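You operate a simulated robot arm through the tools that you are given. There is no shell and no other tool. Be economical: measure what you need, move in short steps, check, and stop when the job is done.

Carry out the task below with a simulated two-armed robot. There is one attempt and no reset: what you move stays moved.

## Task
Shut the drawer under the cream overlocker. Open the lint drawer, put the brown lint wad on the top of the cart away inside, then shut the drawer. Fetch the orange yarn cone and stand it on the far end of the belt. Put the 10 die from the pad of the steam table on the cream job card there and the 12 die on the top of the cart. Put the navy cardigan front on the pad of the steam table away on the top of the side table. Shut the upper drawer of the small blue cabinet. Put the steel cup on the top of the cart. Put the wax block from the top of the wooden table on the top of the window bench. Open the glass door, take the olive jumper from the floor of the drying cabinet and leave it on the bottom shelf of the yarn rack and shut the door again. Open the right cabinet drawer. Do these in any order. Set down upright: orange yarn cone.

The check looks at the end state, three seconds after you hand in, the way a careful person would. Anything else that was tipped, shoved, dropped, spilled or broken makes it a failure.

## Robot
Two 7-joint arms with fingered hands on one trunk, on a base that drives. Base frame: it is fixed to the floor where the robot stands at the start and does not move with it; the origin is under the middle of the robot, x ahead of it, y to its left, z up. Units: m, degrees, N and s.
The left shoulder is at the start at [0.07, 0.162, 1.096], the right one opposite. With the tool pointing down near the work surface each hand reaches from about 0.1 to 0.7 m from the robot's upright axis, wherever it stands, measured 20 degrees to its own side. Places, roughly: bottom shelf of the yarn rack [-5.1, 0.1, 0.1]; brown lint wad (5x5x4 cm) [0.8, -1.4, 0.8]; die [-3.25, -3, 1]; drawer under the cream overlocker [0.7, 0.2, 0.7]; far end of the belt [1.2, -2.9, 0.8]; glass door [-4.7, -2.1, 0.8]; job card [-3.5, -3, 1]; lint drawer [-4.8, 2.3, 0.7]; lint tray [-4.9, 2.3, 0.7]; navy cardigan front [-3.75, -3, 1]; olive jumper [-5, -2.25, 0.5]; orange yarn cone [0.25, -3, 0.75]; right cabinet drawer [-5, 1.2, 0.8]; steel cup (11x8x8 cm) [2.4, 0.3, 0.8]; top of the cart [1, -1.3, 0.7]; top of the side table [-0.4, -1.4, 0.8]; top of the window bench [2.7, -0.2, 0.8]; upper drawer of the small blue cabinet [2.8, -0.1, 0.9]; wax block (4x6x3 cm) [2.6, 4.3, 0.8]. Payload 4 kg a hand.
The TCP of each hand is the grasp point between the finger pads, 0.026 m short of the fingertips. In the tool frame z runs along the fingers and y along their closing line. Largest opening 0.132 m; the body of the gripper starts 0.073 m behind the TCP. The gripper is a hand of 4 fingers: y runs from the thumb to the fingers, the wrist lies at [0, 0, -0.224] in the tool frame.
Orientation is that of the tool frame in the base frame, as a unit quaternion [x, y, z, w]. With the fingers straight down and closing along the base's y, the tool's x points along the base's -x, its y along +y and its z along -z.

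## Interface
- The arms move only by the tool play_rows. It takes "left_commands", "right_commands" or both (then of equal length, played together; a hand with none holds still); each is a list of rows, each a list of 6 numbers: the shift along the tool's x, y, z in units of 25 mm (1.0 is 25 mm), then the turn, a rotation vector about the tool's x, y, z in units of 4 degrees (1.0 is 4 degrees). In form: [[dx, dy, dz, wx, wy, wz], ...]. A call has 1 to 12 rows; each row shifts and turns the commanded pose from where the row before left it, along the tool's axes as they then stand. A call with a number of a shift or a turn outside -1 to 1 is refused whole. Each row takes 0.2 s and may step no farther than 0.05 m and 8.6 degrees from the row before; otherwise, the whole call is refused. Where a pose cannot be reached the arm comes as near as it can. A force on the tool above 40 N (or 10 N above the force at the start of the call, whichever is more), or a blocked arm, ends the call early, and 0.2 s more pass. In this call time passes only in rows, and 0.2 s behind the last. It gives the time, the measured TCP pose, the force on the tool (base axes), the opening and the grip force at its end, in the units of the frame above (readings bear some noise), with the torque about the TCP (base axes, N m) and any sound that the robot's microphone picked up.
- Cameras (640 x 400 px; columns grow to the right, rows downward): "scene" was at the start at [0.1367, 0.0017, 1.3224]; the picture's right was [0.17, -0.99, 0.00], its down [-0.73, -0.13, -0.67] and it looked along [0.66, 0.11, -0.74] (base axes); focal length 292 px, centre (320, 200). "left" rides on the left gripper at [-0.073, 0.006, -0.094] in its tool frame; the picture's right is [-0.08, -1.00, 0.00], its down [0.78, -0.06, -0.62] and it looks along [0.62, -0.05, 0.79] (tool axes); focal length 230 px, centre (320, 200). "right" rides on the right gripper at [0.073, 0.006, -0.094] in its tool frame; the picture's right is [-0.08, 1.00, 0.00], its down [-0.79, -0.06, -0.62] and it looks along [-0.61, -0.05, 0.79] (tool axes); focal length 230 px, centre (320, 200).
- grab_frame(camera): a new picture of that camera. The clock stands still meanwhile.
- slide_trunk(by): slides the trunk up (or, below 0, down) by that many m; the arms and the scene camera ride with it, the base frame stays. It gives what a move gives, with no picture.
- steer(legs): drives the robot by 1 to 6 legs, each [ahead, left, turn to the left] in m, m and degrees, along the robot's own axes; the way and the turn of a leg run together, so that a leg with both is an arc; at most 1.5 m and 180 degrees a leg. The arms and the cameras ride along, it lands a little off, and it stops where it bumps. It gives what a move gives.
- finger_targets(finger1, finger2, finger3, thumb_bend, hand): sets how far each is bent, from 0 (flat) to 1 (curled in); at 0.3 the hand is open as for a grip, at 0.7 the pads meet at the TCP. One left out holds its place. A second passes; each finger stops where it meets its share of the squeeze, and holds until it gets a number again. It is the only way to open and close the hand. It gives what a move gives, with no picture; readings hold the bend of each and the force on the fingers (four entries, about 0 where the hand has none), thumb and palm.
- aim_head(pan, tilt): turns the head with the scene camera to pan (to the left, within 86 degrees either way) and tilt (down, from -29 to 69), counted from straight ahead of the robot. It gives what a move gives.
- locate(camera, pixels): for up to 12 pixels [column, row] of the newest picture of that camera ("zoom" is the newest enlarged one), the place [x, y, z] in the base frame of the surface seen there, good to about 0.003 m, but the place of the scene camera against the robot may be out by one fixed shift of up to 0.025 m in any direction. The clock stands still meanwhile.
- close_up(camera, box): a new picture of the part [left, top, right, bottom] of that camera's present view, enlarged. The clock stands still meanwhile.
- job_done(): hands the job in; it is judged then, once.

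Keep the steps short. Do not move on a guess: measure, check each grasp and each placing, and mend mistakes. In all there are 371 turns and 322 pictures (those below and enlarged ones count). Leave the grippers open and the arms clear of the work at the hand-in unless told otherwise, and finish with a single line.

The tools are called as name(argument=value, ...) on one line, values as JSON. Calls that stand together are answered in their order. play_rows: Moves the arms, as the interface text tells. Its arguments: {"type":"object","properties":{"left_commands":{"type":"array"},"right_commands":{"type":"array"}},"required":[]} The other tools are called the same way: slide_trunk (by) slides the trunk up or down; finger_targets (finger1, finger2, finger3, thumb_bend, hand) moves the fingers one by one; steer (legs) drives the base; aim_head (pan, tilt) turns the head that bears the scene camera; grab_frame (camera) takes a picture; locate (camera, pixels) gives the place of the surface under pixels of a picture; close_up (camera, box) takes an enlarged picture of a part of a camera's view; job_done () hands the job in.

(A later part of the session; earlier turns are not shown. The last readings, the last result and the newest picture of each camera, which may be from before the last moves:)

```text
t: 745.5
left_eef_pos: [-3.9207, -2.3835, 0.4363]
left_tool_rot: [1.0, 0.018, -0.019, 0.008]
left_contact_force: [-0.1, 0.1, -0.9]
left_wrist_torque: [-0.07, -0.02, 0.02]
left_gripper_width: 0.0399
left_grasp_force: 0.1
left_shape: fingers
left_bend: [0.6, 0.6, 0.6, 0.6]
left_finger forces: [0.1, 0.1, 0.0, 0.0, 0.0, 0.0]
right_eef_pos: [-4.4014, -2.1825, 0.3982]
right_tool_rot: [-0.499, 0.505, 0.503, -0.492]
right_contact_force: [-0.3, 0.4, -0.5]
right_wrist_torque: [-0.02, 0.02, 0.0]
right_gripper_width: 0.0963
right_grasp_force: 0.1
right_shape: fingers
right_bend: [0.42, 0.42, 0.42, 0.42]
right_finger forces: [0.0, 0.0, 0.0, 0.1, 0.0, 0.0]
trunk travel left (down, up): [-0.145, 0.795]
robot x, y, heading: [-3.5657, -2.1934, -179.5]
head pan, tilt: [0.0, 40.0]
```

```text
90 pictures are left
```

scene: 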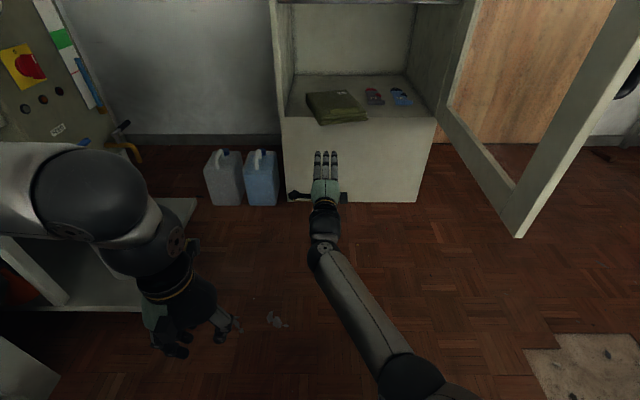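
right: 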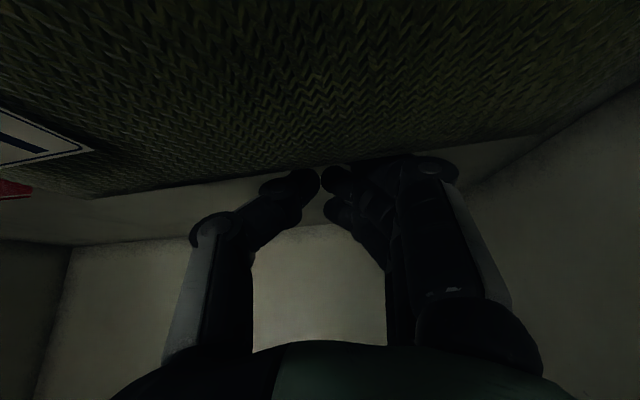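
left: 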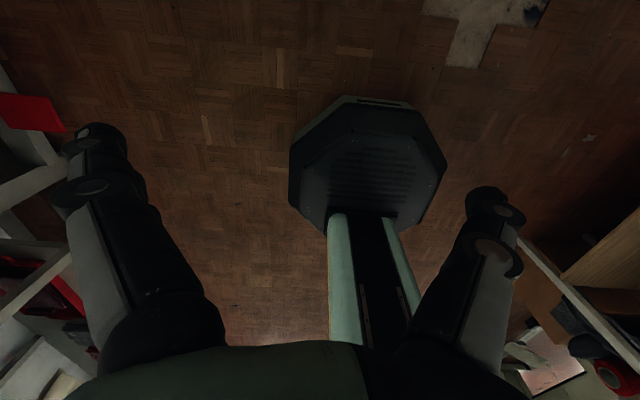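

close_up(camera="scene", box=[280, 70, 440, 170])

locate(camera="zoom", pixels=[[165, 215], [345, 190], [255, 200], [250, 218], [200, 208], [300, 195], [100, 190], [420, 200], [140, 140], [250, 160]])

grab_frame(camera="right")

```text
4.00 times, centred on (360, 120) of scene
```

zoom: 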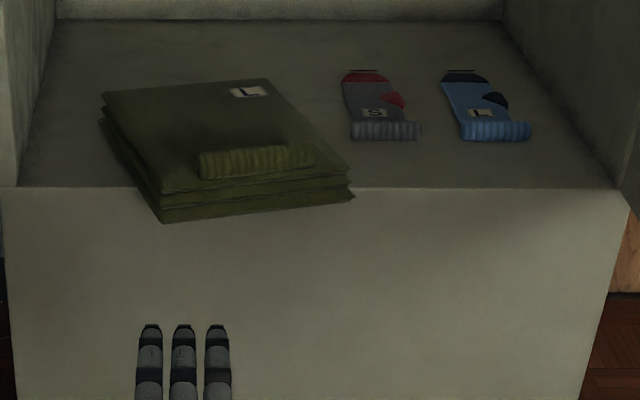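

```text
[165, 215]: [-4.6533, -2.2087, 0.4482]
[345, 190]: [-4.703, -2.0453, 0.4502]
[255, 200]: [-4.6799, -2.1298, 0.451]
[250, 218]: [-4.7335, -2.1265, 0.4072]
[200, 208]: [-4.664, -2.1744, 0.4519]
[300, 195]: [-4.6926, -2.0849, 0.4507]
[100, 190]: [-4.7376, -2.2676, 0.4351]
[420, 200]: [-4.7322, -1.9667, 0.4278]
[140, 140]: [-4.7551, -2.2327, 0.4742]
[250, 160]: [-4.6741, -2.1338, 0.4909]
```

```text
88 pictures are left
```

right: 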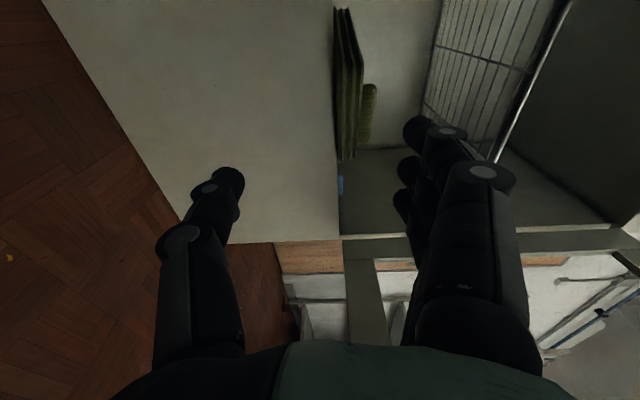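

locate(camera="right", pixels=[[340, 30], [352, 100], [345, 155], [370, 100], [336, 80], [330, 180], [339, 60]])

```text
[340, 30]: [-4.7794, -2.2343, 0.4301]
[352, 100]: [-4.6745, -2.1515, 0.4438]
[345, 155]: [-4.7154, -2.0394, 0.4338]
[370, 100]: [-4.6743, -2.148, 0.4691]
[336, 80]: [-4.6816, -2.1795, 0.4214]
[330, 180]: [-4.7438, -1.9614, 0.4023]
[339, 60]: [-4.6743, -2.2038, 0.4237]
```

Hand camera: front edge x≈−4.675 near y −2.18, panel x −4.744, thickness z 0.421–0.46 (cuff 0.475). I raise to z≈0.445, drive up 0.2 m, then insert.

play_rows(right_commands=[[-0.3, 0.9, 0, 0, 0, 0], [0, 0.9, 0, 0, 0, 0]])

steer(legs=[[0.2, 0, 0]])

grab_frame(camera="right")

close_up(camera="scene", box=[260, 60, 440, 240])

```text
t: 746.1
left_eef_pos: [-3.9188, -2.3823, 0.4364]
left_tool_rot: [1.0, 0.017, -0.021, 0.007]
left_contact_force: [-0.2, -0.1, 0.5]
left_wrist_torque: [-0.01, -0.02, 0.01]
left_gripper_width: 0.0398
left_grasp_force: 0.0
left_shape: fingers
left_bend: [0.6, 0.6, 0.6, 0.6]
left_finger forces: [0.0, 0.0, 0.0, 0.1, 0.0, 0.0]
right_eef_pos: [-4.4, -2.1737, 0.4432]
right_tool_rot: [-0.499, 0.506, 0.504, -0.491]
right_contact_force: [-0.2, 0.4, -0.6]
right_wrist_torque: [0.04, -0.03, 0.01]
right_gripper_width: 0.0965
right_grasp_force: 0.0
right_shape: fingers
right_bend: [0.42, 0.42, 0.42, 0.42]
right_finger forces: [0.0, 0.0, 0.0, 0.0, 0.1, 0.0]
trunk travel left (down, up): [-0.145, 0.795]
robot x, y, heading: [-3.5689, -2.193, -179.6]
head pan, tilt: [0.0, 40.0]
```

```text
t: 747.7
left_eef_pos: [-4.1185, -2.3843, 0.4369]
left_tool_rot: [1.0, 0.018, -0.02, 0.008]
left_contact_force: [-0.6, -0.4, 0.4]
left_wrist_torque: [0.01, 0.01, 0.03]
left_gripper_width: 0.0402
left_grasp_force: 0.1
left_shape: fingers
left_bend: [0.6, 0.6, 0.6, 0.6]
left_finger forces: [0.0, 0.0, 0.1, 0.0, 0.0, 0.0]
right_eef_pos: [-4.5997, -2.1754, 0.4439]
right_tool_rot: [-0.499, 0.505, 0.503, -0.492]
right_contact_force: [-0.4, -0.3, -0.2]
right_wrist_torque: [0.02, 0.02, 0.0]
right_gripper_width: 0.0964
right_grasp_force: 0.0
right_shape: fingers
right_bend: [0.42, 0.42, 0.42, 0.42]
right_finger forces: [0.1, 0.0, 0.0, 0.1, 0.0, 0.0]
trunk travel left (down, up): [-0.145, 0.795]
robot x, y, heading: [-3.7718, -2.1925, -179.3]
head pan, tilt: [0.0, 40.0]
```

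```text
87 pictures are left
```

right: 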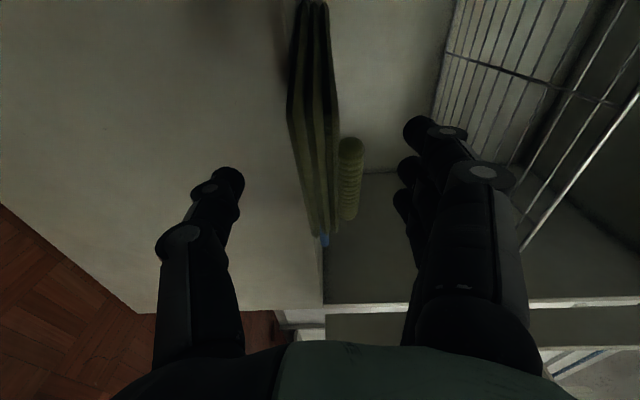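

```text
2.22 times, centred on (350, 150) of scene
```

zoom: 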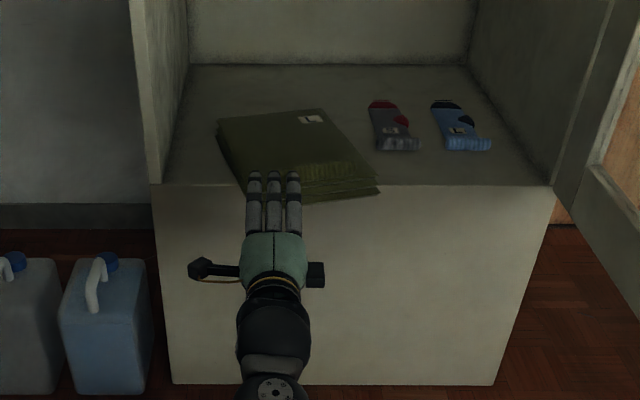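

The jumper edge lies between thumb (below) and fingers (above). I insert 10.5 cm and pinch.

play_rows(right_commands=[[0, 0, 1, 0, 0, 0], [0, 0, 1, 0, 0, 0], [0, 0, 1, 0, 0, 0], [0, 0, 0.6, 0, 0, 0], [0, 0, 0.5, 0, 0, 0]])

finger_targets(hand="right", finger1=0.66, finger2=0.66, finger3=0.66, thumb_bend=0.66)

grab_frame(camera="right")

```text
t: 748.9
left_eef_pos: [-4.1187, -2.3848, 0.4364]
left_tool_rot: [1.0, 0.019, -0.019, 0.007]
left_contact_force: [-0.5, -0.3, -0.3]
left_wrist_torque: [0.03, -0.02, 0.01]
left_gripper_width: 0.0398
left_grasp_force: 0.1
left_shape: fingers
left_bend: [0.6, 0.6, 0.6, 0.6]
left_finger forces: [0.0, 0.0, 0.1, 0.0, 0.0, 0.0]
right_eef_pos: [-4.6965, -2.1735, 0.4438]
right_tool_rot: [-0.499, 0.505, 0.504, -0.493]
right_contact_force: [0.3, -0.5, -0.7]
right_wrist_torque: [0.02, 0.04, 0.0]
right_gripper_width: 0.0965
right_grasp_force: 0.1
right_shape: fingers
right_bend: [0.42, 0.42, 0.42, 0.42]
right_finger forces: [0.0, 0.0, 0.0, 0.1, 0.0, 0.1]
right hand out of reach, approached as far as the arm can: row 5
trunk travel left (down, up): [-0.145, 0.795]
robot x, y, heading: [-3.7669, -2.1982, -179.3]
head pan, tilt: [0.0, 40.0]
```

```text
t: 749.9
left_eef_pos: [-4.1188, -2.3838, 0.4361]
left_tool_rot: [1.0, 0.018, -0.02, 0.008]
left_contact_force: [0.6, -0.7, 0.2]
left_wrist_torque: [0.02, -0.02, -0.02]
left_gripper_width: 0.0398
left_grasp_force: 0.1
left_shape: fingers
left_bend: [0.6, 0.6, 0.6, 0.6]
left_finger forces: [0.1, 0.0, 0.0, 0.0, 0.1, 0.0]
right_eef_pos: [-4.6959, -2.1735, 0.445]
right_tool_rot: [-0.499, 0.504, 0.505, -0.492]
right_contact_force: [2.3, -1.7, 4.1]
right_wrist_torque: [0.15, 0.03, -0.08]
right_gripper_width: 0.0429
right_grasp_force: 14.5
right_shape: fingers
right_bend: [0.62, 0.63, 0.62, 0.6]
right_finger forces: [3.4, 5.2, 6.7, 0.1, 13.0, 0.0]
trunk travel left (down, up): [-0.145, 0.795]
robot x, y, heading: [-3.768, -2.1936, -179.7]
head pan, tilt: [0.0, 40.0]
```

```text
85 pictures are left
```

right: 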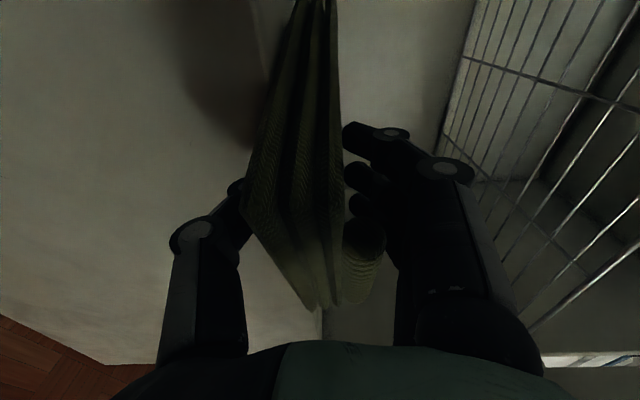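

Grip ≈14 N. I lift 4 cm with the trunk and check.

slide_trunk(by=0.05)

close_up(camera="scene", box=[260, 60, 440, 240])

```text
t: 750.8
left_eef_pos: [-4.1187, -2.3844, 0.4854]
left_tool_rot: [1.0, 0.019, -0.019, 0.007]
left_contact_force: [0.7, 0.8, -0.1]
left_wrist_torque: [0.03, 0.0, -0.05]
left_gripper_width: 0.0401
left_grasp_force: 0.0
left_shape: fingers
left_bend: [0.6, 0.6, 0.6, 0.6]
left_finger forces: [0.0, 0.0, 0.0, 0.1, 0.0, 0.0]
right_eef_pos: [-4.6961, -2.1725, 0.4927]
right_tool_rot: [-0.499, 0.505, 0.504, -0.491]
right_contact_force: [0.3, -1.1, -3.1]
right_wrist_torque: [-0.05, -0.23, -0.02]
right_gripper_width: 0.0434
right_grasp_force: 14.0
right_shape: fingers
right_bend: [0.63, 0.64, 0.63, 0.6]
right_finger forces: [2.3, 3.7, 5.5, 0.0, 15.2, 0.0]
trunk travel left (down, up): [-0.195, 0.745]
robot x, y, heading: [-3.7669, -2.1973, -179.4]
head pan, tilt: [0.0, 40.0]
```

```text
2.22 times, centred on (350, 150) of scene
```

zoom: 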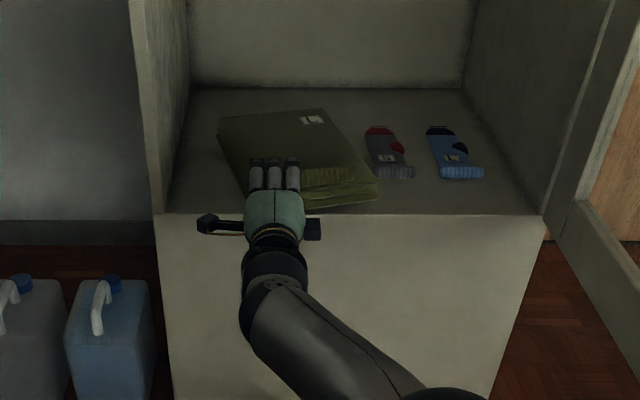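

It lifts (≈3 N carried). I back the robot out slowly.

slide_trunk(by=0.04)

steer(legs=[[-0.15, 0, 0], [-0.25, 0, 0]])

grab_frame(camera="scene")

```text
t: 751.6
left_eef_pos: [-4.1189, -2.3847, 0.5255]
left_tool_rot: [1.0, 0.019, -0.019, 0.008]
left_contact_force: [-0.3, 0.3, 0.2]
left_wrist_torque: [0.02, -0.02, -0.01]
left_gripper_width: 0.0399
left_grasp_force: 0.1
left_shape: fingers
left_bend: [0.6, 0.6, 0.6, 0.6]
left_finger forces: [0.0, 0.1, 0.0, 0.0, 0.0, 0.0]
right_eef_pos: [-4.6969, -2.1726, 0.5319]
right_tool_rot: [-0.5, 0.505, 0.504, -0.492]
right_contact_force: [1.1, 0.5, -3.1]
right_wrist_torque: [-0.1, -0.21, 0.0]
right_gripper_width: 0.0436
right_grasp_force: 13.6
right_shape: fingers
right_bend: [0.63, 0.64, 0.63, 0.6]
right_finger forces: [2.5, 3.8, 5.5, 0.0, 15.3, 0.0]
trunk travel left (down, up): [-0.235, 0.705]
robot x, y, heading: [-3.7695, -2.1918, -179.2]
head pan, tilt: [0.0, 40.0]
```

```text
t: 754.4
left_eef_pos: [-3.7182, -2.3795, 0.5271]
left_tool_rot: [1.0, 0.015, -0.02, 0.007]
left_contact_force: [0.7, 0.6, -0.2]
left_wrist_torque: [-0.02, 0.01, 0.02]
left_gripper_width: 0.0397
left_grasp_force: 0.1
left_shape: fingers
left_bend: [0.6, 0.6, 0.6, 0.6]
left_finger forces: [0.1, 0.0, 0.0, 0.1, 0.0, 0.1]
right_eef_pos: [-4.2951, -2.1644, 0.534]
right_tool_rot: [-0.497, 0.507, 0.505, -0.491]
right_contact_force: [0.5, -0.4, -1.9]
right_wrist_torque: [-0.06, -0.25, 0.03]
right_gripper_width: 0.0436
right_grasp_force: 13.3
right_shape: fingers
right_bend: [0.63, 0.64, 0.63, 0.6]
right_finger forces: [2.8, 3.6, 5.3, 0.0, 15.0, 0.0]
trunk travel left (down, up): [-0.235, 0.705]
robot x, y, heading: [-3.3666, -2.1868, -179.8]
head pan, tilt: [0.0, 40.0]
```

```text
83 pictures are left
```

scene: 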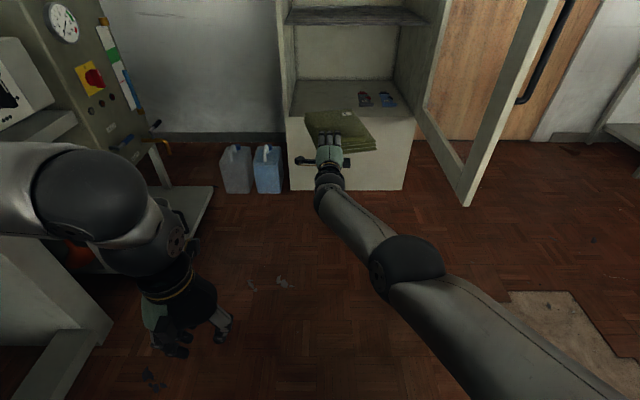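

The jumper is out and level. To carry it past the open door and the small table I draw the hand in and raise the trunk so it travels above them.

play_rows(right_commands=[[0, 0, -1, 0, 0, 0], [0, 0, -1, 0, 0, 0], [0, 0, -1, 0, 0, 0], [0, 0, -1, 0, 0, 0], [0, 0, -1, 0, 0, 0], [0, 0, -1, 0, 0, 0], [0, 0, -1, 0, 0, 0], [0, 0, -1, 0, 0, 0], [0, 0, -1, 0, 0, 0], [0, 0, -1, 0, 0, 0]])

slide_trunk(by=0.65)

aim_head(pan=-10, tilt=45)

grab_frame(camera="scene")

```text
t: 756.3
left_eef_pos: [-3.7187, -2.3787, 0.5254]
left_tool_rot: [1.0, 0.015, -0.019, 0.007]
left_contact_force: [0.1, 0.0, -0.1]
left_wrist_torque: [-0.01, -0.03, -0.03]
left_gripper_width: 0.0397
left_grasp_force: 0.1
left_shape: fingers
left_bend: [0.6, 0.6, 0.6, 0.6]
left_finger forces: [0.0, 0.0, 0.1, 0.0, 0.0, 0.0]
right_eef_pos: [-4.1327, -2.1247, 0.6398]
right_tool_rot: [-0.459, 0.452, 0.578, -0.501]
right_contact_force: [-0.3, 0.0, -3.0]
right_wrist_torque: [-0.09, -0.23, 0.05]
right_gripper_width: 0.0448
right_grasp_force: 13.8
right_shape: fingers
right_bend: [0.62, 0.64, 0.64, 0.6]
right_finger forces: [3.9, 3.8, 4.8, 0.0, 14.9, 0.1]
trunk travel left (down, up): [-0.235, 0.705]
robot x, y, heading: [-3.3664, -2.1914, -180.0]
head pan, tilt: [0.0, 40.0]
stopped in row 9 (right hand): the arm was blocked; the commanded pose is now the measured one
```

```text
refused: 0.65 is not a number from -0.4 to 0.4
```

```text
t: 757.0
left_eef_pos: [-3.718, -2.3797, 0.5261]
left_tool_rot: [1.0, 0.015, -0.019, 0.006]
left_contact_force: [-0.5, 0.2, 0.3]
left_wrist_torque: [-0.01, 0.0, -0.02]
left_gripper_width: 0.0397
left_grasp_force: 0.1
left_shape: fingers
left_bend: [0.6, 0.6, 0.6, 0.6]
left_finger forces: [0.0, 0.1, 0.0, 0.0, 0.1, 0.1]
right_eef_pos: [-4.1335, -2.1243, 0.6407]
right_tool_rot: [-0.46, 0.45, 0.578, -0.502]
right_contact_force: [0.2, 0.1, -2.9]
right_wrist_torque: [-0.07, -0.23, 0.02]
right_gripper_width: 0.0448
right_grasp_force: 13.4
right_shape: fingers
right_bend: [0.62, 0.64, 0.64, 0.6]
right_finger forces: [4.0, 3.9, 4.7, 0.0, 14.7, 0.1]
trunk travel left (down, up): [-0.235, 0.705]
robot x, y, heading: [-3.3644, -2.19, -179.9]
head pan, tilt: [-10.0, 45.0]
```

```text
82 pictures are left
```

scene: 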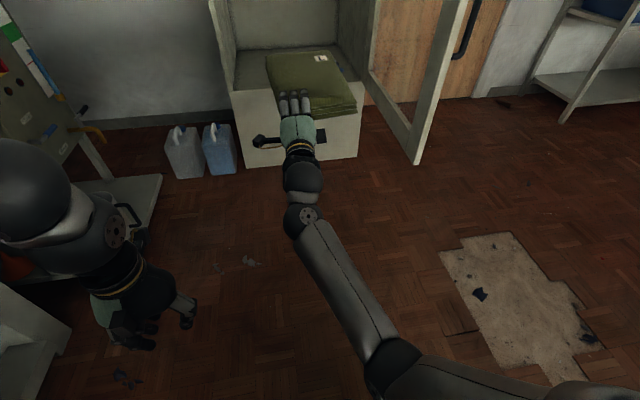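

slide_trunk(by=0.4)

slide_trunk(by=0.2)

aim_head(pan=-10, tilt=35)

grab_frame(camera="scene")

```text
t: 760.9
left_eef_pos: [-3.7185, -2.3795, 0.9269]
left_tool_rot: [1.0, 0.014, -0.019, 0.008]
left_contact_force: [0.3, -0.1, 0.2]
left_wrist_torque: [0.01, 0.0, 0.03]
left_gripper_width: 0.0398
left_grasp_force: 0.1
left_shape: fingers
left_bend: [0.6, 0.6, 0.6, 0.6]
left_finger forces: [0.0, 0.0, 0.0, 0.0, 0.0, 0.0]
right_eef_pos: [-4.1328, -2.1257, 1.0393]
right_tool_rot: [-0.459, 0.45, 0.578, -0.502]
right_contact_force: [-0.8, 0.4, -2.6]
right_wrist_torque: [-0.1, -0.19, -0.01]
right_gripper_width: 0.0449
right_grasp_force: 13.4
right_shape: fingers
right_bend: [0.62, 0.64, 0.64, 0.6]
right_finger forces: [4.0, 3.8, 4.5, 0.0, 14.7, 0.0]
trunk travel left (down, up): [-0.635, 0.305]
robot x, y, heading: [-3.3689, -2.1923, -180.0]
head pan, tilt: [-10.0, 45.0]
```

```text
t: 763.0
left_eef_pos: [-3.7195, -2.3795, 1.1261]
left_tool_rot: [1.0, 0.015, -0.019, 0.007]
left_contact_force: [0.3, 0.9, 0.4]
left_wrist_torque: [0.01, -0.03, 0.01]
left_gripper_width: 0.0398
left_grasp_force: 0.1
left_shape: fingers
left_bend: [0.6, 0.6, 0.6, 0.6]
left_finger forces: [0.0, 0.0, 0.0, 0.1, 0.1, 0.0]
right_eef_pos: [-4.1327, -2.1252, 1.2396]
right_tool_rot: [-0.459, 0.451, 0.579, -0.5]
right_contact_force: [0.9, 0.1, -2.8]
right_wrist_torque: [-0.14, -0.25, -0.03]
right_gripper_width: 0.0451
right_grasp_force: 13.8
right_shape: fingers
right_bend: [0.62, 0.64, 0.64, 0.6]
right_finger forces: [4.1, 3.8, 4.6, 0.0, 14.8, 0.0]
trunk travel left (down, up): [-0.835, 0.105]
robot x, y, heading: [-3.3622, -2.1871, -179.8]
head pan, tilt: [-10.0, 45.0]
```

```text
t: 763.7
left_eef_pos: [-3.7189, -2.3787, 1.1264]
left_tool_rot: [1.0, 0.014, -0.019, 0.007]
left_contact_force: [-0.5, 0.2, 0.2]
left_wrist_torque: [-0.01, 0.0, 0.04]
left_gripper_width: 0.0395
left_grasp_force: 0.2
left_shape: fingers
left_bend: [0.6, 0.6, 0.6, 0.6]
left_finger forces: [0.1, 0.1, 0.0, 0.1, 0.0, 0.0]
right_eef_pos: [-4.133, -2.1258, 1.2398]
right_tool_rot: [-0.46, 0.45, 0.578, -0.502]
right_contact_force: [0.9, 0.3, -2.5]
right_wrist_torque: [-0.12, -0.21, -0.02]
right_gripper_width: 0.0449
right_grasp_force: 14.4
right_shape: fingers
right_bend: [0.62, 0.64, 0.64, 0.6]
right_finger forces: [4.1, 3.7, 4.5, 0.1, 14.7, 0.0]
trunk travel left (down, up): [-0.835, 0.105]
robot x, y, heading: [-3.3695, -2.191, -180.0]
head pan, tilt: [-10.0, 35.0]
```

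```text
81 pictures are left
```

scene: 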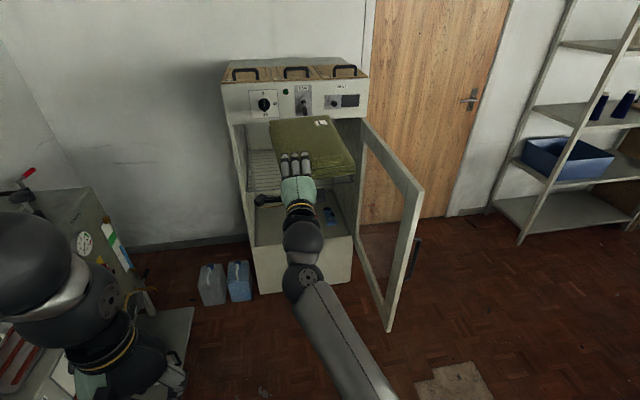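

locate(camera="scene", pixels=[[418, 188], [365, 125], [388, 325], [525, 240], [600, 205], [497, 205], [540, 195], [555, 178], [570, 155], [620, 225]])

```text
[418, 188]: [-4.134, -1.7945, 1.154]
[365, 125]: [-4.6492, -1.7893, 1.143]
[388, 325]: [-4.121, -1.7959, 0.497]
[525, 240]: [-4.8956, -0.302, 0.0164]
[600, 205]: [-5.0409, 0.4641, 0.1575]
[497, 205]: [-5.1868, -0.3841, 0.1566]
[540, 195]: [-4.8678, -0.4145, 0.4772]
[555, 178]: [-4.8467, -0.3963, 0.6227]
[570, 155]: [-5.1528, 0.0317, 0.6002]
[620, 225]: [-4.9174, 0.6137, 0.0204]
```

I raise 8 cm more, turn north, and follow the path between the door end and the small table.

slide_trunk(by=0.08)

steer(legs=[[0, 0, -90], [0, 0.36, 0]])

aim_head(pan=20, tilt=45)

grab_frame(camera="scene")

```text
t: 764.9
left_eef_pos: [-3.7194, -2.3801, 1.2067]
left_tool_rot: [1.0, 0.016, -0.019, 0.007]
left_contact_force: [-0.1, -0.8, 1.0]
left_wrist_torque: [-0.02, 0.02, -0.02]
left_gripper_width: 0.0399
left_grasp_force: 0.0
left_shape: fingers
left_bend: [0.6, 0.6, 0.6, 0.6]
left_finger forces: [0.0, 0.0, 0.1, 0.1, 0.0, 0.1]
right_eef_pos: [-4.1321, -2.1248, 1.3189]
right_tool_rot: [-0.46, 0.451, 0.578, -0.501]
right_contact_force: [0.2, 0.3, -3.0]
right_wrist_torque: [-0.11, -0.23, -0.01]
right_gripper_width: 0.0451
right_grasp_force: 13.5
right_shape: fingers
right_bend: [0.62, 0.64, 0.64, 0.6]
right_finger forces: [4.1, 3.9, 4.6, 0.1, 14.7, 0.1]
trunk travel left (down, up): [-0.915, 0.025]
robot x, y, heading: [-3.3704, -2.1917, -179.8]
head pan, tilt: [-10.0, 35.0]
```

```text
t: 771.0
left_eef_pos: [-3.9161, -1.8433, 1.2057]
left_tool_rot: [0.718, -0.695, -0.02, -0.008]
left_contact_force: [0.0, 0.5, -0.1]
left_wrist_torque: [0.02, 0.01, -0.05]
left_gripper_width: 0.04
left_grasp_force: 0.0
left_shape: fingers
left_bend: [0.6, 0.6, 0.6, 0.6]
left_finger forces: [0.0, 0.1, 0.0, 0.0, 0.1, 0.0]
right_eef_pos: [-3.6608, -1.4275, 1.3191]
right_tool_rot: [-0.006, 0.644, 0.763, 0.052]
right_contact_force: [0.0, -0.1, -2.8]
right_wrist_torque: [-0.22, 0.12, 0.0]
right_gripper_width: 0.0448
right_grasp_force: 13.5
right_shape: fingers
right_bend: [0.62, 0.64, 0.64, 0.6]
right_finger forces: [3.9, 3.7, 4.6, 0.0, 14.3, 0.0]
trunk travel left (down, up): [-0.915, 0.025]
robot x, y, heading: [-3.7282, -2.1961, 90.6]
head pan, tilt: [-10.0, 35.0]
```

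```text
t: 772.0
left_eef_pos: [-3.9177, -1.8421, 1.2065]
left_tool_rot: [0.719, -0.695, -0.019, -0.009]
left_contact_force: [0.1, 0.0, 0.0]
left_wrist_torque: [-0.02, -0.01, 0.01]
left_gripper_width: 0.04
left_grasp_force: 0.1
left_shape: fingers
left_bend: [0.6, 0.6, 0.6, 0.6]
left_finger forces: [0.0, 0.0, 0.0, 0.0, 0.0, 0.0]
right_eef_pos: [-3.6633, -1.4269, 1.3196]
right_tool_rot: [-0.008, 0.644, 0.763, 0.053]
right_contact_force: [-0.1, -0.5, -2.5]
right_wrist_torque: [-0.24, 0.12, 0.0]
right_gripper_width: 0.0447
right_grasp_force: 13.2
right_shape: fingers
right_bend: [0.62, 0.64, 0.64, 0.6]
right_finger forces: [3.9, 3.6, 4.5, 0.0, 14.3, 0.0]
trunk travel left (down, up): [-0.915, 0.025]
robot x, y, heading: [-3.7269, -2.1915, 90.1]
head pan, tilt: [20.0, 45.0]
```

```text
80 pictures are left
```

scene: 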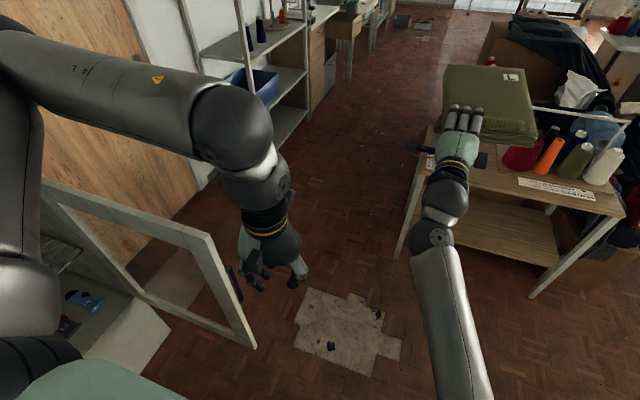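

steer(legs=[[0.8, 0, 0], [0, 0.47, 0]])

grab_frame(camera="scene")

```text
t: 778.6
left_eef_pos: [-4.3922, -1.0579, 1.2062]
left_tool_rot: [0.715, -0.699, -0.019, -0.008]
left_contact_force: [0.3, -0.1, 0.7]
left_wrist_torque: [0.01, 0.02, 0.04]
left_gripper_width: 0.0398
left_grasp_force: 0.0
left_shape: fingers
left_bend: [0.6, 0.6, 0.6, 0.6]
left_finger forces: [0.1, 0.0, 0.0, 0.1, 0.0, 0.0]
right_eef_pos: [-4.1335, -0.6447, 1.3195]
right_tool_rot: [-0.004, 0.644, 0.763, 0.057]
right_contact_force: [0.2, 1.2, -2.2]
right_wrist_torque: [-0.24, 0.14, 0.02]
right_gripper_width: 0.0452
right_grasp_force: 13.7
right_shape: fingers
right_bend: [0.62, 0.64, 0.64, 0.6]
right_finger forces: [4.0, 3.7, 4.5, 0.1, 14.3, 0.0]
trunk travel left (down, up): [-0.915, 0.025]
robot x, y, heading: [-4.206, -1.4087, 89.8]
head pan, tilt: [20.0, 45.0]
```

```text
79 pictures are left
```

scene: 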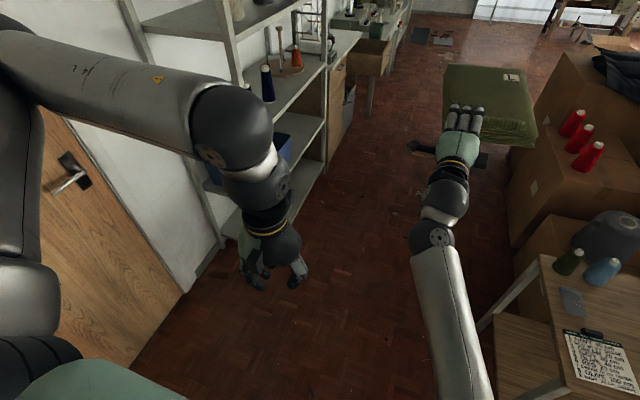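

steer(legs=[[1.38, 0, 0], [0, -0.4, 0], [0, 0, 90]])

aim_head(pan=0, tilt=45)

grab_frame(camera="scene")

```text
t: 791.6
left_eef_pos: [-4.1446, -0.2145, 1.2059]
left_tool_rot: [0.999, 0.026, -0.019, 0.007]
left_contact_force: [-0.2, -0.8, 0.0]
left_wrist_torque: [0.0, 0.04, -0.03]
left_gripper_width: 0.0397
left_grasp_force: 0.1
left_shape: fingers
left_bend: [0.6, 0.6, 0.6, 0.6]
left_finger forces: [0.0, 0.0, 0.0, 0.1, 0.0, 0.0]
right_eef_pos: [-4.5643, 0.032, 1.3201]
right_tool_rot: [-0.465, 0.447, 0.573, -0.506]
right_contact_force: [-0.1, 0.0, -2.9]
right_wrist_torque: [-0.12, -0.2, 0.0]
right_gripper_width: 0.0449
right_grasp_force: 12.9
right_shape: fingers
right_bend: [0.62, 0.64, 0.64, 0.6]
right_finger forces: [3.9, 3.5, 4.5, 0.0, 14.0, 0.1]
trunk travel left (down, up): [-0.915, 0.025]
robot x, y, heading: [-3.7995, -0.0202, -178.6]
head pan, tilt: [20.0, 45.0]
```

```text
t: 792.4
left_eef_pos: [-4.1444, -0.2136, 1.2052]
left_tool_rot: [0.999, 0.026, -0.019, 0.008]
left_contact_force: [-0.6, -0.8, 0.5]
left_wrist_torque: [-0.05, -0.04, 0.01]
left_gripper_width: 0.0398
left_grasp_force: 0.1
left_shape: fingers
left_bend: [0.6, 0.6, 0.6, 0.6]
left_finger forces: [0.0, 0.0, 0.0, 0.1, 0.1, 0.0]
right_eef_pos: [-4.564, 0.0329, 1.319]
right_tool_rot: [-0.464, 0.446, 0.574, -0.506]
right_contact_force: [-0.8, -0.1, -1.9]
right_wrist_torque: [-0.12, -0.17, 0.0]
right_gripper_width: 0.0448
right_grasp_force: 12.6
right_shape: fingers
right_bend: [0.62, 0.64, 0.64, 0.6]
right_finger forces: [3.9, 3.6, 4.6, 0.0, 14.0, 0.0]
trunk travel left (down, up): [-0.915, 0.025]
robot x, y, heading: [-3.7941, -0.0193, -178.6]
head pan, tilt: [0.0, 45.0]
```

```text
78 pictures are left
```

scene: 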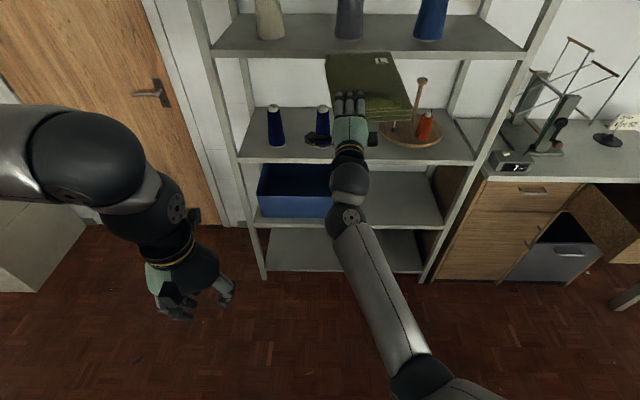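

The jumper is in front of the rack. I lower the trunk straight down to shelf level and look at the bottom shelf.

steer(legs=[[-0.06, -0.08, -1.4]])

slide_trunk(by=-0.4)

slide_trunk(by=-0.4)

grab_frame(camera="scene")

```text
t: 793.6
left_eef_pos: [-4.0948, -0.129, 1.2052]
left_tool_rot: [1.0, 0.012, -0.019, 0.006]
left_contact_force: [-0.1, -1.1, -0.6]
left_wrist_torque: [0.02, -0.03, -0.02]
left_gripper_width: 0.0396
left_grasp_force: 0.0
left_shape: fingers
left_bend: [0.6, 0.6, 0.6, 0.6]
left_finger forces: [0.0, 0.0, 0.0, 0.1, 0.0, 0.0]
right_eef_pos: [-4.5078, 0.1295, 1.3183]
right_tool_rot: [-0.46, 0.451, 0.579, -0.499]
right_contact_force: [-0.3, -0.2, -2.0]
right_wrist_torque: [-0.12, -0.21, -0.01]
right_gripper_width: 0.0448
right_grasp_force: 12.6
right_shape: fingers
right_bend: [0.62, 0.64, 0.64, 0.6]
right_finger forces: [4.0, 3.4, 4.6, 0.1, 14.0, 0.0]
trunk travel left (down, up): [-0.915, 0.025]
robot x, y, heading: [-3.7377, 0.0627, 179.9]
head pan, tilt: [0.0, 45.0]
```

```text
t: 797.4
left_eef_pos: [-4.0925, -0.1255, 0.8055]
left_tool_rot: [1.0, 0.012, -0.019, 0.007]
left_contact_force: [0.7, 0.8, -0.2]
left_wrist_torque: [-0.04, 0.03, -0.04]
left_gripper_width: 0.0398
left_grasp_force: 0.0
left_shape: fingers
left_bend: [0.6, 0.6, 0.6, 0.6]
left_finger forces: [0.0, 0.0, 0.0, 0.0, 0.0, 0.0]
right_eef_pos: [-4.5054, 0.1323, 0.9197]
right_tool_rot: [-0.458, 0.453, 0.58, -0.499]
right_contact_force: [0.4, -1.4, -2.4]
right_wrist_torque: [-0.1, -0.23, 0.0]
right_gripper_width: 0.045
right_grasp_force: 13.3
right_shape: fingers
right_bend: [0.62, 0.64, 0.64, 0.6]
right_finger forces: [4.1, 3.4, 4.5, 0.0, 13.9, 0.0]
trunk travel left (down, up): [-0.515, 0.425]
robot x, y, heading: [-3.7415, 0.0613, 179.8]
head pan, tilt: [0.0, 45.0]
```

```text
t: 801.2
left_eef_pos: [-4.0919, -0.1255, 0.4062]
left_tool_rot: [1.0, 0.013, -0.02, 0.007]
left_contact_force: [0.1, 1.6, 0.1]
left_wrist_torque: [0.01, 0.01, 0.0]
left_gripper_width: 0.0399
left_grasp_force: 0.1
left_shape: fingers
left_bend: [0.6, 0.6, 0.6, 0.6]
left_finger forces: [0.0, 0.0, 0.0, 0.0, 0.0, 0.0]
right_eef_pos: [-4.5047, 0.1322, 0.5192]
right_tool_rot: [-0.459, 0.451, 0.581, -0.499]
right_contact_force: [-0.3, 0.5, -2.2]
right_wrist_torque: [-0.09, -0.24, -0.03]
right_gripper_width: 0.0448
right_grasp_force: 13.2
right_shape: fingers
right_bend: [0.62, 0.64, 0.64, 0.6]
right_finger forces: [4.2, 3.5, 4.4, 0.0, 14.0, 0.0]
trunk travel left (down, up): [-0.115, 0.825]
robot x, y, heading: [-3.7388, 0.0602, 179.8]
head pan, tilt: [0.0, 45.0]
```

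```text
77 pictures are left
```

scene: 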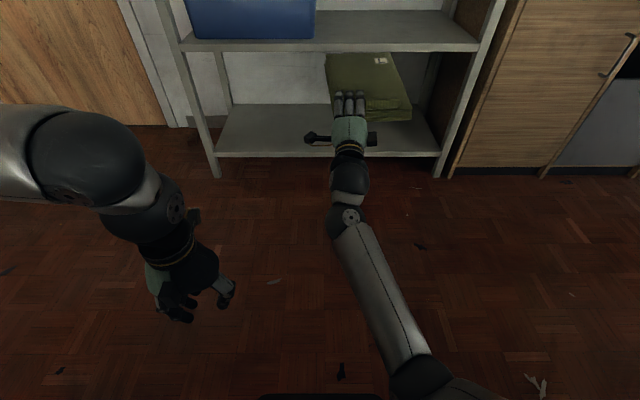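

I lower the trunk fully, level the hand and lower it toward shelf height in front of the rack.

slide_trunk(by=-0.11)

play_rows(right_commands=[[0, -0.6, 0.3, 1, 0, 0], [0, -0.6, 0.3, 1, 0, 0], [0, -0.6, 0.3, 1, 0, 0], [0, -0.6, 0, 0.5, 0, 0], [0, -1, 0, 0, 0, 0], [0, -1, 0, 0, 0, 0], [0, -1, 0, 0, 0, 0]])

grab_frame(camera="scene")

grab_frame(camera="right")

```text
t: 802.9
left_eef_pos: [-4.0882, -0.1262, 0.3657]
left_tool_rot: [0.999, 0.013, -0.029, 0.004]
left_contact_force: [-0.1, 0.4, 0.8]
left_wrist_torque: [0.01, 0.01, 0.03]
left_gripper_width: 0.04
left_grasp_force: 0.1
left_shape: fingers
left_bend: [0.6, 0.6, 0.6, 0.6]
left_finger forces: [0.0, 0.0, 0.0, 0.0, 0.1, 0.0]
right_eef_pos: [-4.5061, 0.1378, 0.5018]
right_tool_rot: [-0.453, 0.436, 0.598, -0.497]
right_contact_force: [0.1, 0.3, -1.9]
right_wrist_torque: [-0.13, -0.25, -0.05]
right_gripper_width: 0.0455
right_grasp_force: 13.4
right_shape: fingers
right_bend: [0.61, 0.63, 0.64, 0.6]
right_finger forces: [4.2, 4.2, 4.1, 0.0, 13.9, 0.0]
trunk travel left (down, up): [-0.06, 0.88]
robot x, y, heading: [-3.739, 0.0593, 179.9]
head pan, tilt: [0.0, 45.0]
stopped: the arm was blocked; the commanded pose is now the measured one
```

```text
t: 804.7
left_eef_pos: [-4.0885, -0.1274, 0.3585]
left_tool_rot: [1.0, 0.012, -0.026, 0.004]
left_contact_force: [-0.8, -0.1, -0.3]
left_wrist_torque: [0.01, 0.01, 0.01]
left_gripper_width: 0.04
left_grasp_force: 0.1
left_shape: fingers
left_bend: [0.6, 0.6, 0.6, 0.6]
left_finger forces: [0.0, 0.1, 0.0, 0.1, 0.0, 0.0]
right_eef_pos: [-4.5429, 0.1518, 0.4041]
right_tool_rot: [-0.495, 0.495, 0.55, -0.455]
right_contact_force: [-0.1, 0.0, -3.3]
right_wrist_torque: [-0.13, -0.19, 0.0]
right_gripper_width: 0.0456
right_grasp_force: 13.7
right_shape: fingers
right_bend: [0.61, 0.63, 0.64, 0.6]
right_finger forces: [4.3, 3.9, 4.4, 0.1, 14.4, 0.1]
trunk travel left (down, up): [-0.06, 0.88]
robot x, y, heading: [-3.7418, 0.0603, 179.5]
head pan, tilt: [0.0, 45.0]
stopped in row 7 (right hand): the arm was blocked; the commanded pose is now the measured one
```

```text
76 pictures are left
```

scene: 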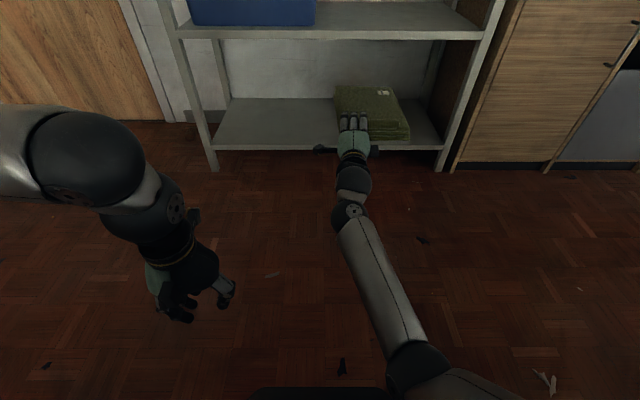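

```text
75 pictures are left
```

right: 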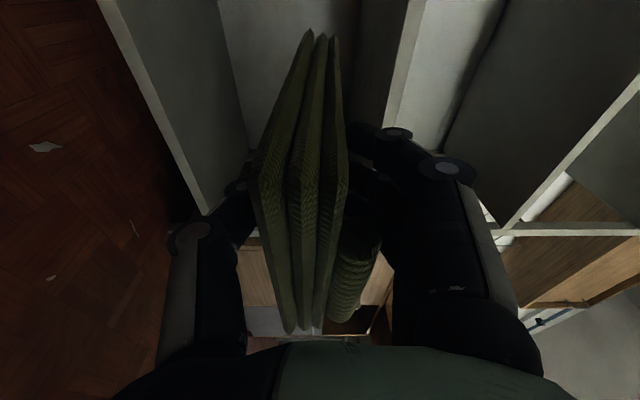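

The arm is folded too tightly. I back up 0.12 m and extend the arm forward while lowering.

steer(legs=[[-0.12, 0, 0]])

play_rows(right_commands=[[0, -0.3, 1, 0.5, 0, 0], [0, -0.3, 1, 0.5, 0, 0], [0, -0.6, 1, 0, 0, 0], [0, -0.8, 0.6, 0, 0, 0], [0, -1, 0.3, 0, 0, 0], [0, -1, 0, 0, 0, 0], [0, -1, 0, 0, 0, 0], [0, -1, 0, 0, 0, 0]])

grab_frame(camera="scene")

```text
t: 805.7
left_eef_pos: [-4.0444, -0.128, 0.3588]
left_tool_rot: [1.0, 0.013, -0.026, 0.005]
left_contact_force: [0.0, 0.0, 0.5]
left_wrist_torque: [-0.01, -0.05, 0.02]
left_gripper_width: 0.0399
left_grasp_force: 0.0
left_shape: fingers
left_bend: [0.6, 0.6, 0.6, 0.6]
left_finger forces: [0.0, 0.1, 0.0, 0.0, 0.0, 0.0]
right_eef_pos: [-4.4985, 0.1489, 0.4054]
right_tool_rot: [-0.494, 0.495, 0.55, -0.456]
right_contact_force: [0.5, 0.0, -2.5]
right_wrist_torque: [-0.13, -0.22, 0.01]
right_gripper_width: 0.0457
right_grasp_force: 13.6
right_shape: fingers
right_bend: [0.61, 0.63, 0.64, 0.6]
right_finger forces: [4.5, 3.9, 4.6, 0.0, 14.7, 0.0]
trunk travel left (down, up): [-0.06, 0.88]
robot x, y, heading: [-3.6964, 0.0586, 179.6]
head pan, tilt: [0.0, 45.0]
stopped in leg 1: the robot was blocked; the commanded pose is now the measured one
```

```text
t: 807.5
left_eef_pos: [-4.0467, -0.1264, 0.3518]
left_tool_rot: [1.0, 0.013, -0.019, 0.008]
left_contact_force: [0.9, -0.1, -0.2]
left_wrist_torque: [0.04, 0.02, 0.04]
left_gripper_width: 0.0398
left_grasp_force: 0.1
left_shape: fingers
left_bend: [0.6, 0.6, 0.6, 0.6]
left_finger forces: [0.0, 0.0, 0.0, 0.0, 0.1, 0.0]
right_eef_pos: [-4.5889, 0.1728, 0.2384]
right_tool_rot: [-0.511, 0.518, 0.529, -0.437]
right_contact_force: [0.2, 0.1, -2.7]
right_wrist_torque: [-0.1, -0.18, 0.01]
right_gripper_width: 0.0456
right_grasp_force: 13.5
right_shape: fingers
right_bend: [0.61, 0.63, 0.64, 0.6]
right_finger forces: [4.7, 3.8, 4.6, 0.0, 14.7, 0.0]
trunk travel left (down, up): [-0.06, 0.88]
robot x, y, heading: [-3.6953, 0.0607, 179.8]
head pan, tilt: [0.0, 45.0]
```

```text
74 pictures are left
```

scene: 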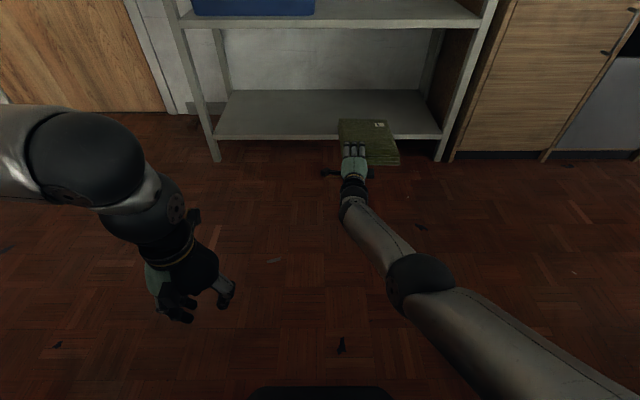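

locate(camera="scene", pixels=[[270, 115], [270, 132], [330, 137], [420, 130], [390, 100], [375, 125], [390, 160], [345, 122], [340, 30], [435, 150]])

grab_frame(camera="right")

```text
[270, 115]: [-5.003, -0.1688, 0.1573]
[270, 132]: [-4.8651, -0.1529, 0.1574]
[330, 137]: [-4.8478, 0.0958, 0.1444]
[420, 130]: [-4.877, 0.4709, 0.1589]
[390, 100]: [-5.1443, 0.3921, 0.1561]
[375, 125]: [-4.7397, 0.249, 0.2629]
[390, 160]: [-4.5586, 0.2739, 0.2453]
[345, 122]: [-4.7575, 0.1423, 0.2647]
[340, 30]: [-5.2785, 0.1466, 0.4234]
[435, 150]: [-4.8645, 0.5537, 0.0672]
```

```text
73 pictures are left
```

right: 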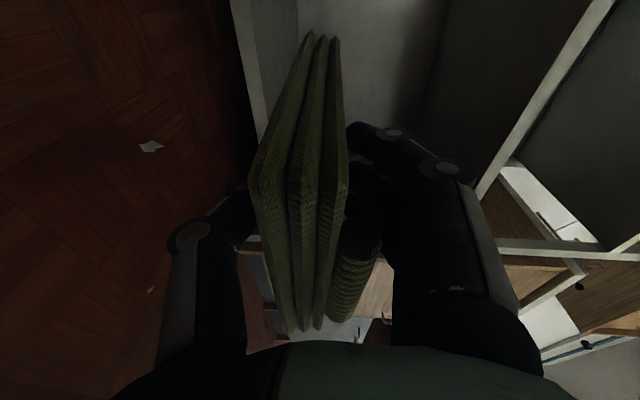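

Shelf top true z≈0.141, front edge x≈−4.837. I drive forward 0.31 m to bring the jumper over the shelf.

steer(legs=[[0.31, 0, 0]])

grab_frame(camera="scene")

grab_frame(camera="right")

```text
t: 809.6
left_eef_pos: [-4.3561, -0.125, 0.3513]
left_tool_rot: [1.0, 0.012, -0.019, 0.007]
left_contact_force: [0.3, 0.2, 0.2]
left_wrist_torque: [0.02, 0.0, 0.0]
left_gripper_width: 0.0398
left_grasp_force: 0.1
left_shape: fingers
left_bend: [0.6, 0.6, 0.6, 0.6]
left_finger forces: [0.0, 0.1, 0.0, 0.0, 0.1, 0.0]
right_eef_pos: [-4.897, 0.1749, 0.2392]
right_tool_rot: [-0.511, 0.518, 0.528, -0.438]
right_contact_force: [-0.5, -0.7, -1.5]
right_wrist_torque: [-0.1, -0.23, -0.03]
right_gripper_width: 0.0455
right_grasp_force: 13.8
right_shape: fingers
right_bend: [0.61, 0.63, 0.64, 0.6]
right_finger forces: [4.6, 3.8, 4.6, 0.0, 14.8, 0.1]
trunk travel left (down, up): [-0.06, 0.88]
robot x, y, heading: [-4.0034, 0.0603, 180.0]
head pan, tilt: [0.0, 45.0]
```

```text
72 pictures are left
```

scene: 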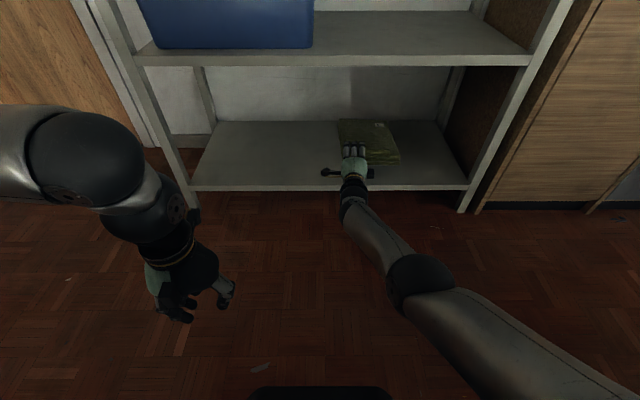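

```text
71 pictures are left
```

right: 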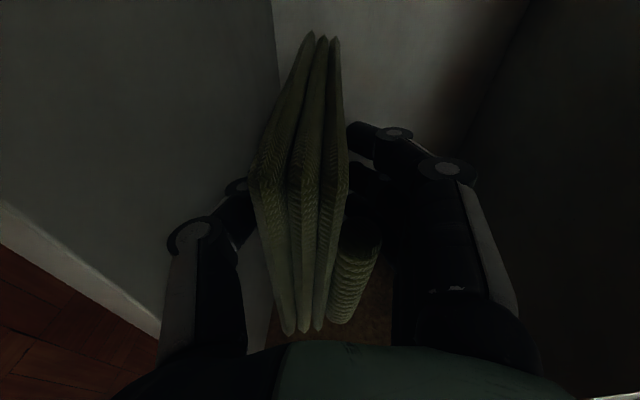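

Over the shelf. I lower in small steps.

play_rows(right_commands=[[0, -0.6, 0, 0.7, 0, 0], [0, -0.5, 0, 0.7, 0, 0], [0, -0.4, 0, 0, 0, 0]])

close_up(camera="right", box=[120, 0, 440, 360])

```text
t: 810.4
left_eef_pos: [-4.3553, -0.1248, 0.3513]
left_tool_rot: [1.0, 0.012, -0.019, 0.007]
left_contact_force: [-0.5, -0.6, 1.0]
left_wrist_torque: [0.0, 0.0, 0.02]
left_gripper_width: 0.0399
left_grasp_force: 0.1
left_shape: fingers
left_bend: [0.6, 0.6, 0.6, 0.6]
left_finger forces: [0.0, 0.1, 0.0, 0.0, 0.0, 0.0]
right_eef_pos: [-4.8933, 0.1783, 0.2014]
right_tool_rot: [-0.532, 0.544, 0.502, -0.412]
right_contact_force: [0.0, 0.5, -3.0]
right_wrist_torque: [-0.07, -0.21, -0.01]
right_gripper_width: 0.0457
right_grasp_force: 12.8
right_shape: fingers
right_bend: [0.61, 0.63, 0.64, 0.6]
right_finger forces: [4.6, 3.6, 4.6, 0.1, 14.5, 0.1]
trunk travel left (down, up): [-0.06, 0.88]
robot x, y, heading: [-4.0043, 0.0626, 179.8]
head pan, tilt: [0.0, 45.0]
```

```text
1.11 times, centred on (280, 180) of right
```

zoom: 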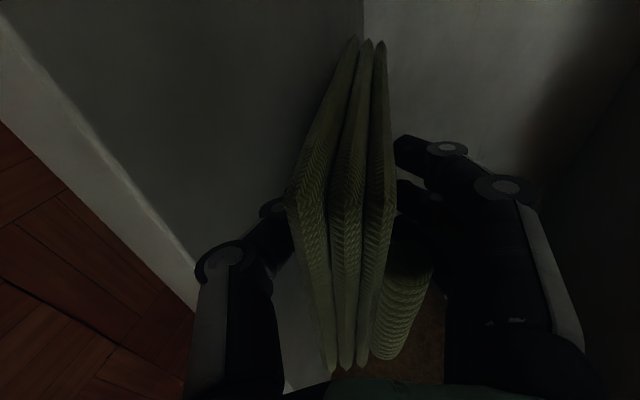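

play_rows(right_commands=[[0, -0.25, 0, 0, 0, 0], [0, -0.2, 0, 0, 0, 0]])

```text
t: 811.0
left_eef_pos: [-4.3545, -0.1242, 0.3515]
left_tool_rot: [1.0, 0.012, -0.019, 0.008]
left_contact_force: [0.2, 0.5, 0.8]
left_wrist_torque: [0.0, -0.01, 0.01]
left_gripper_width: 0.0396
left_grasp_force: 0.1
left_shape: fingers
left_bend: [0.6, 0.6, 0.6, 0.6]
left_finger forces: [0.0, 0.0, 0.1, 0.1, 0.0, 0.0]
right_eef_pos: [-4.8901, 0.1802, 0.1939]
right_tool_rot: [-0.532, 0.543, 0.502, -0.412]
right_contact_force: [-0.2, -0.9, 1.6]
right_wrist_torque: [-0.03, -0.08, 0.02]
right_gripper_width: 0.0448
right_grasp_force: 15.2
right_shape: fingers
right_bend: [0.62, 0.63, 0.64, 0.6]
right_finger forces: [4.9, 3.9, 4.4, 0.0, 16.7, 0.1]
trunk travel left (down, up): [-0.06, 0.88]
robot x, y, heading: [-4.0007, 0.0593, 179.7]
head pan, tilt: [0.0, 45.0]
```

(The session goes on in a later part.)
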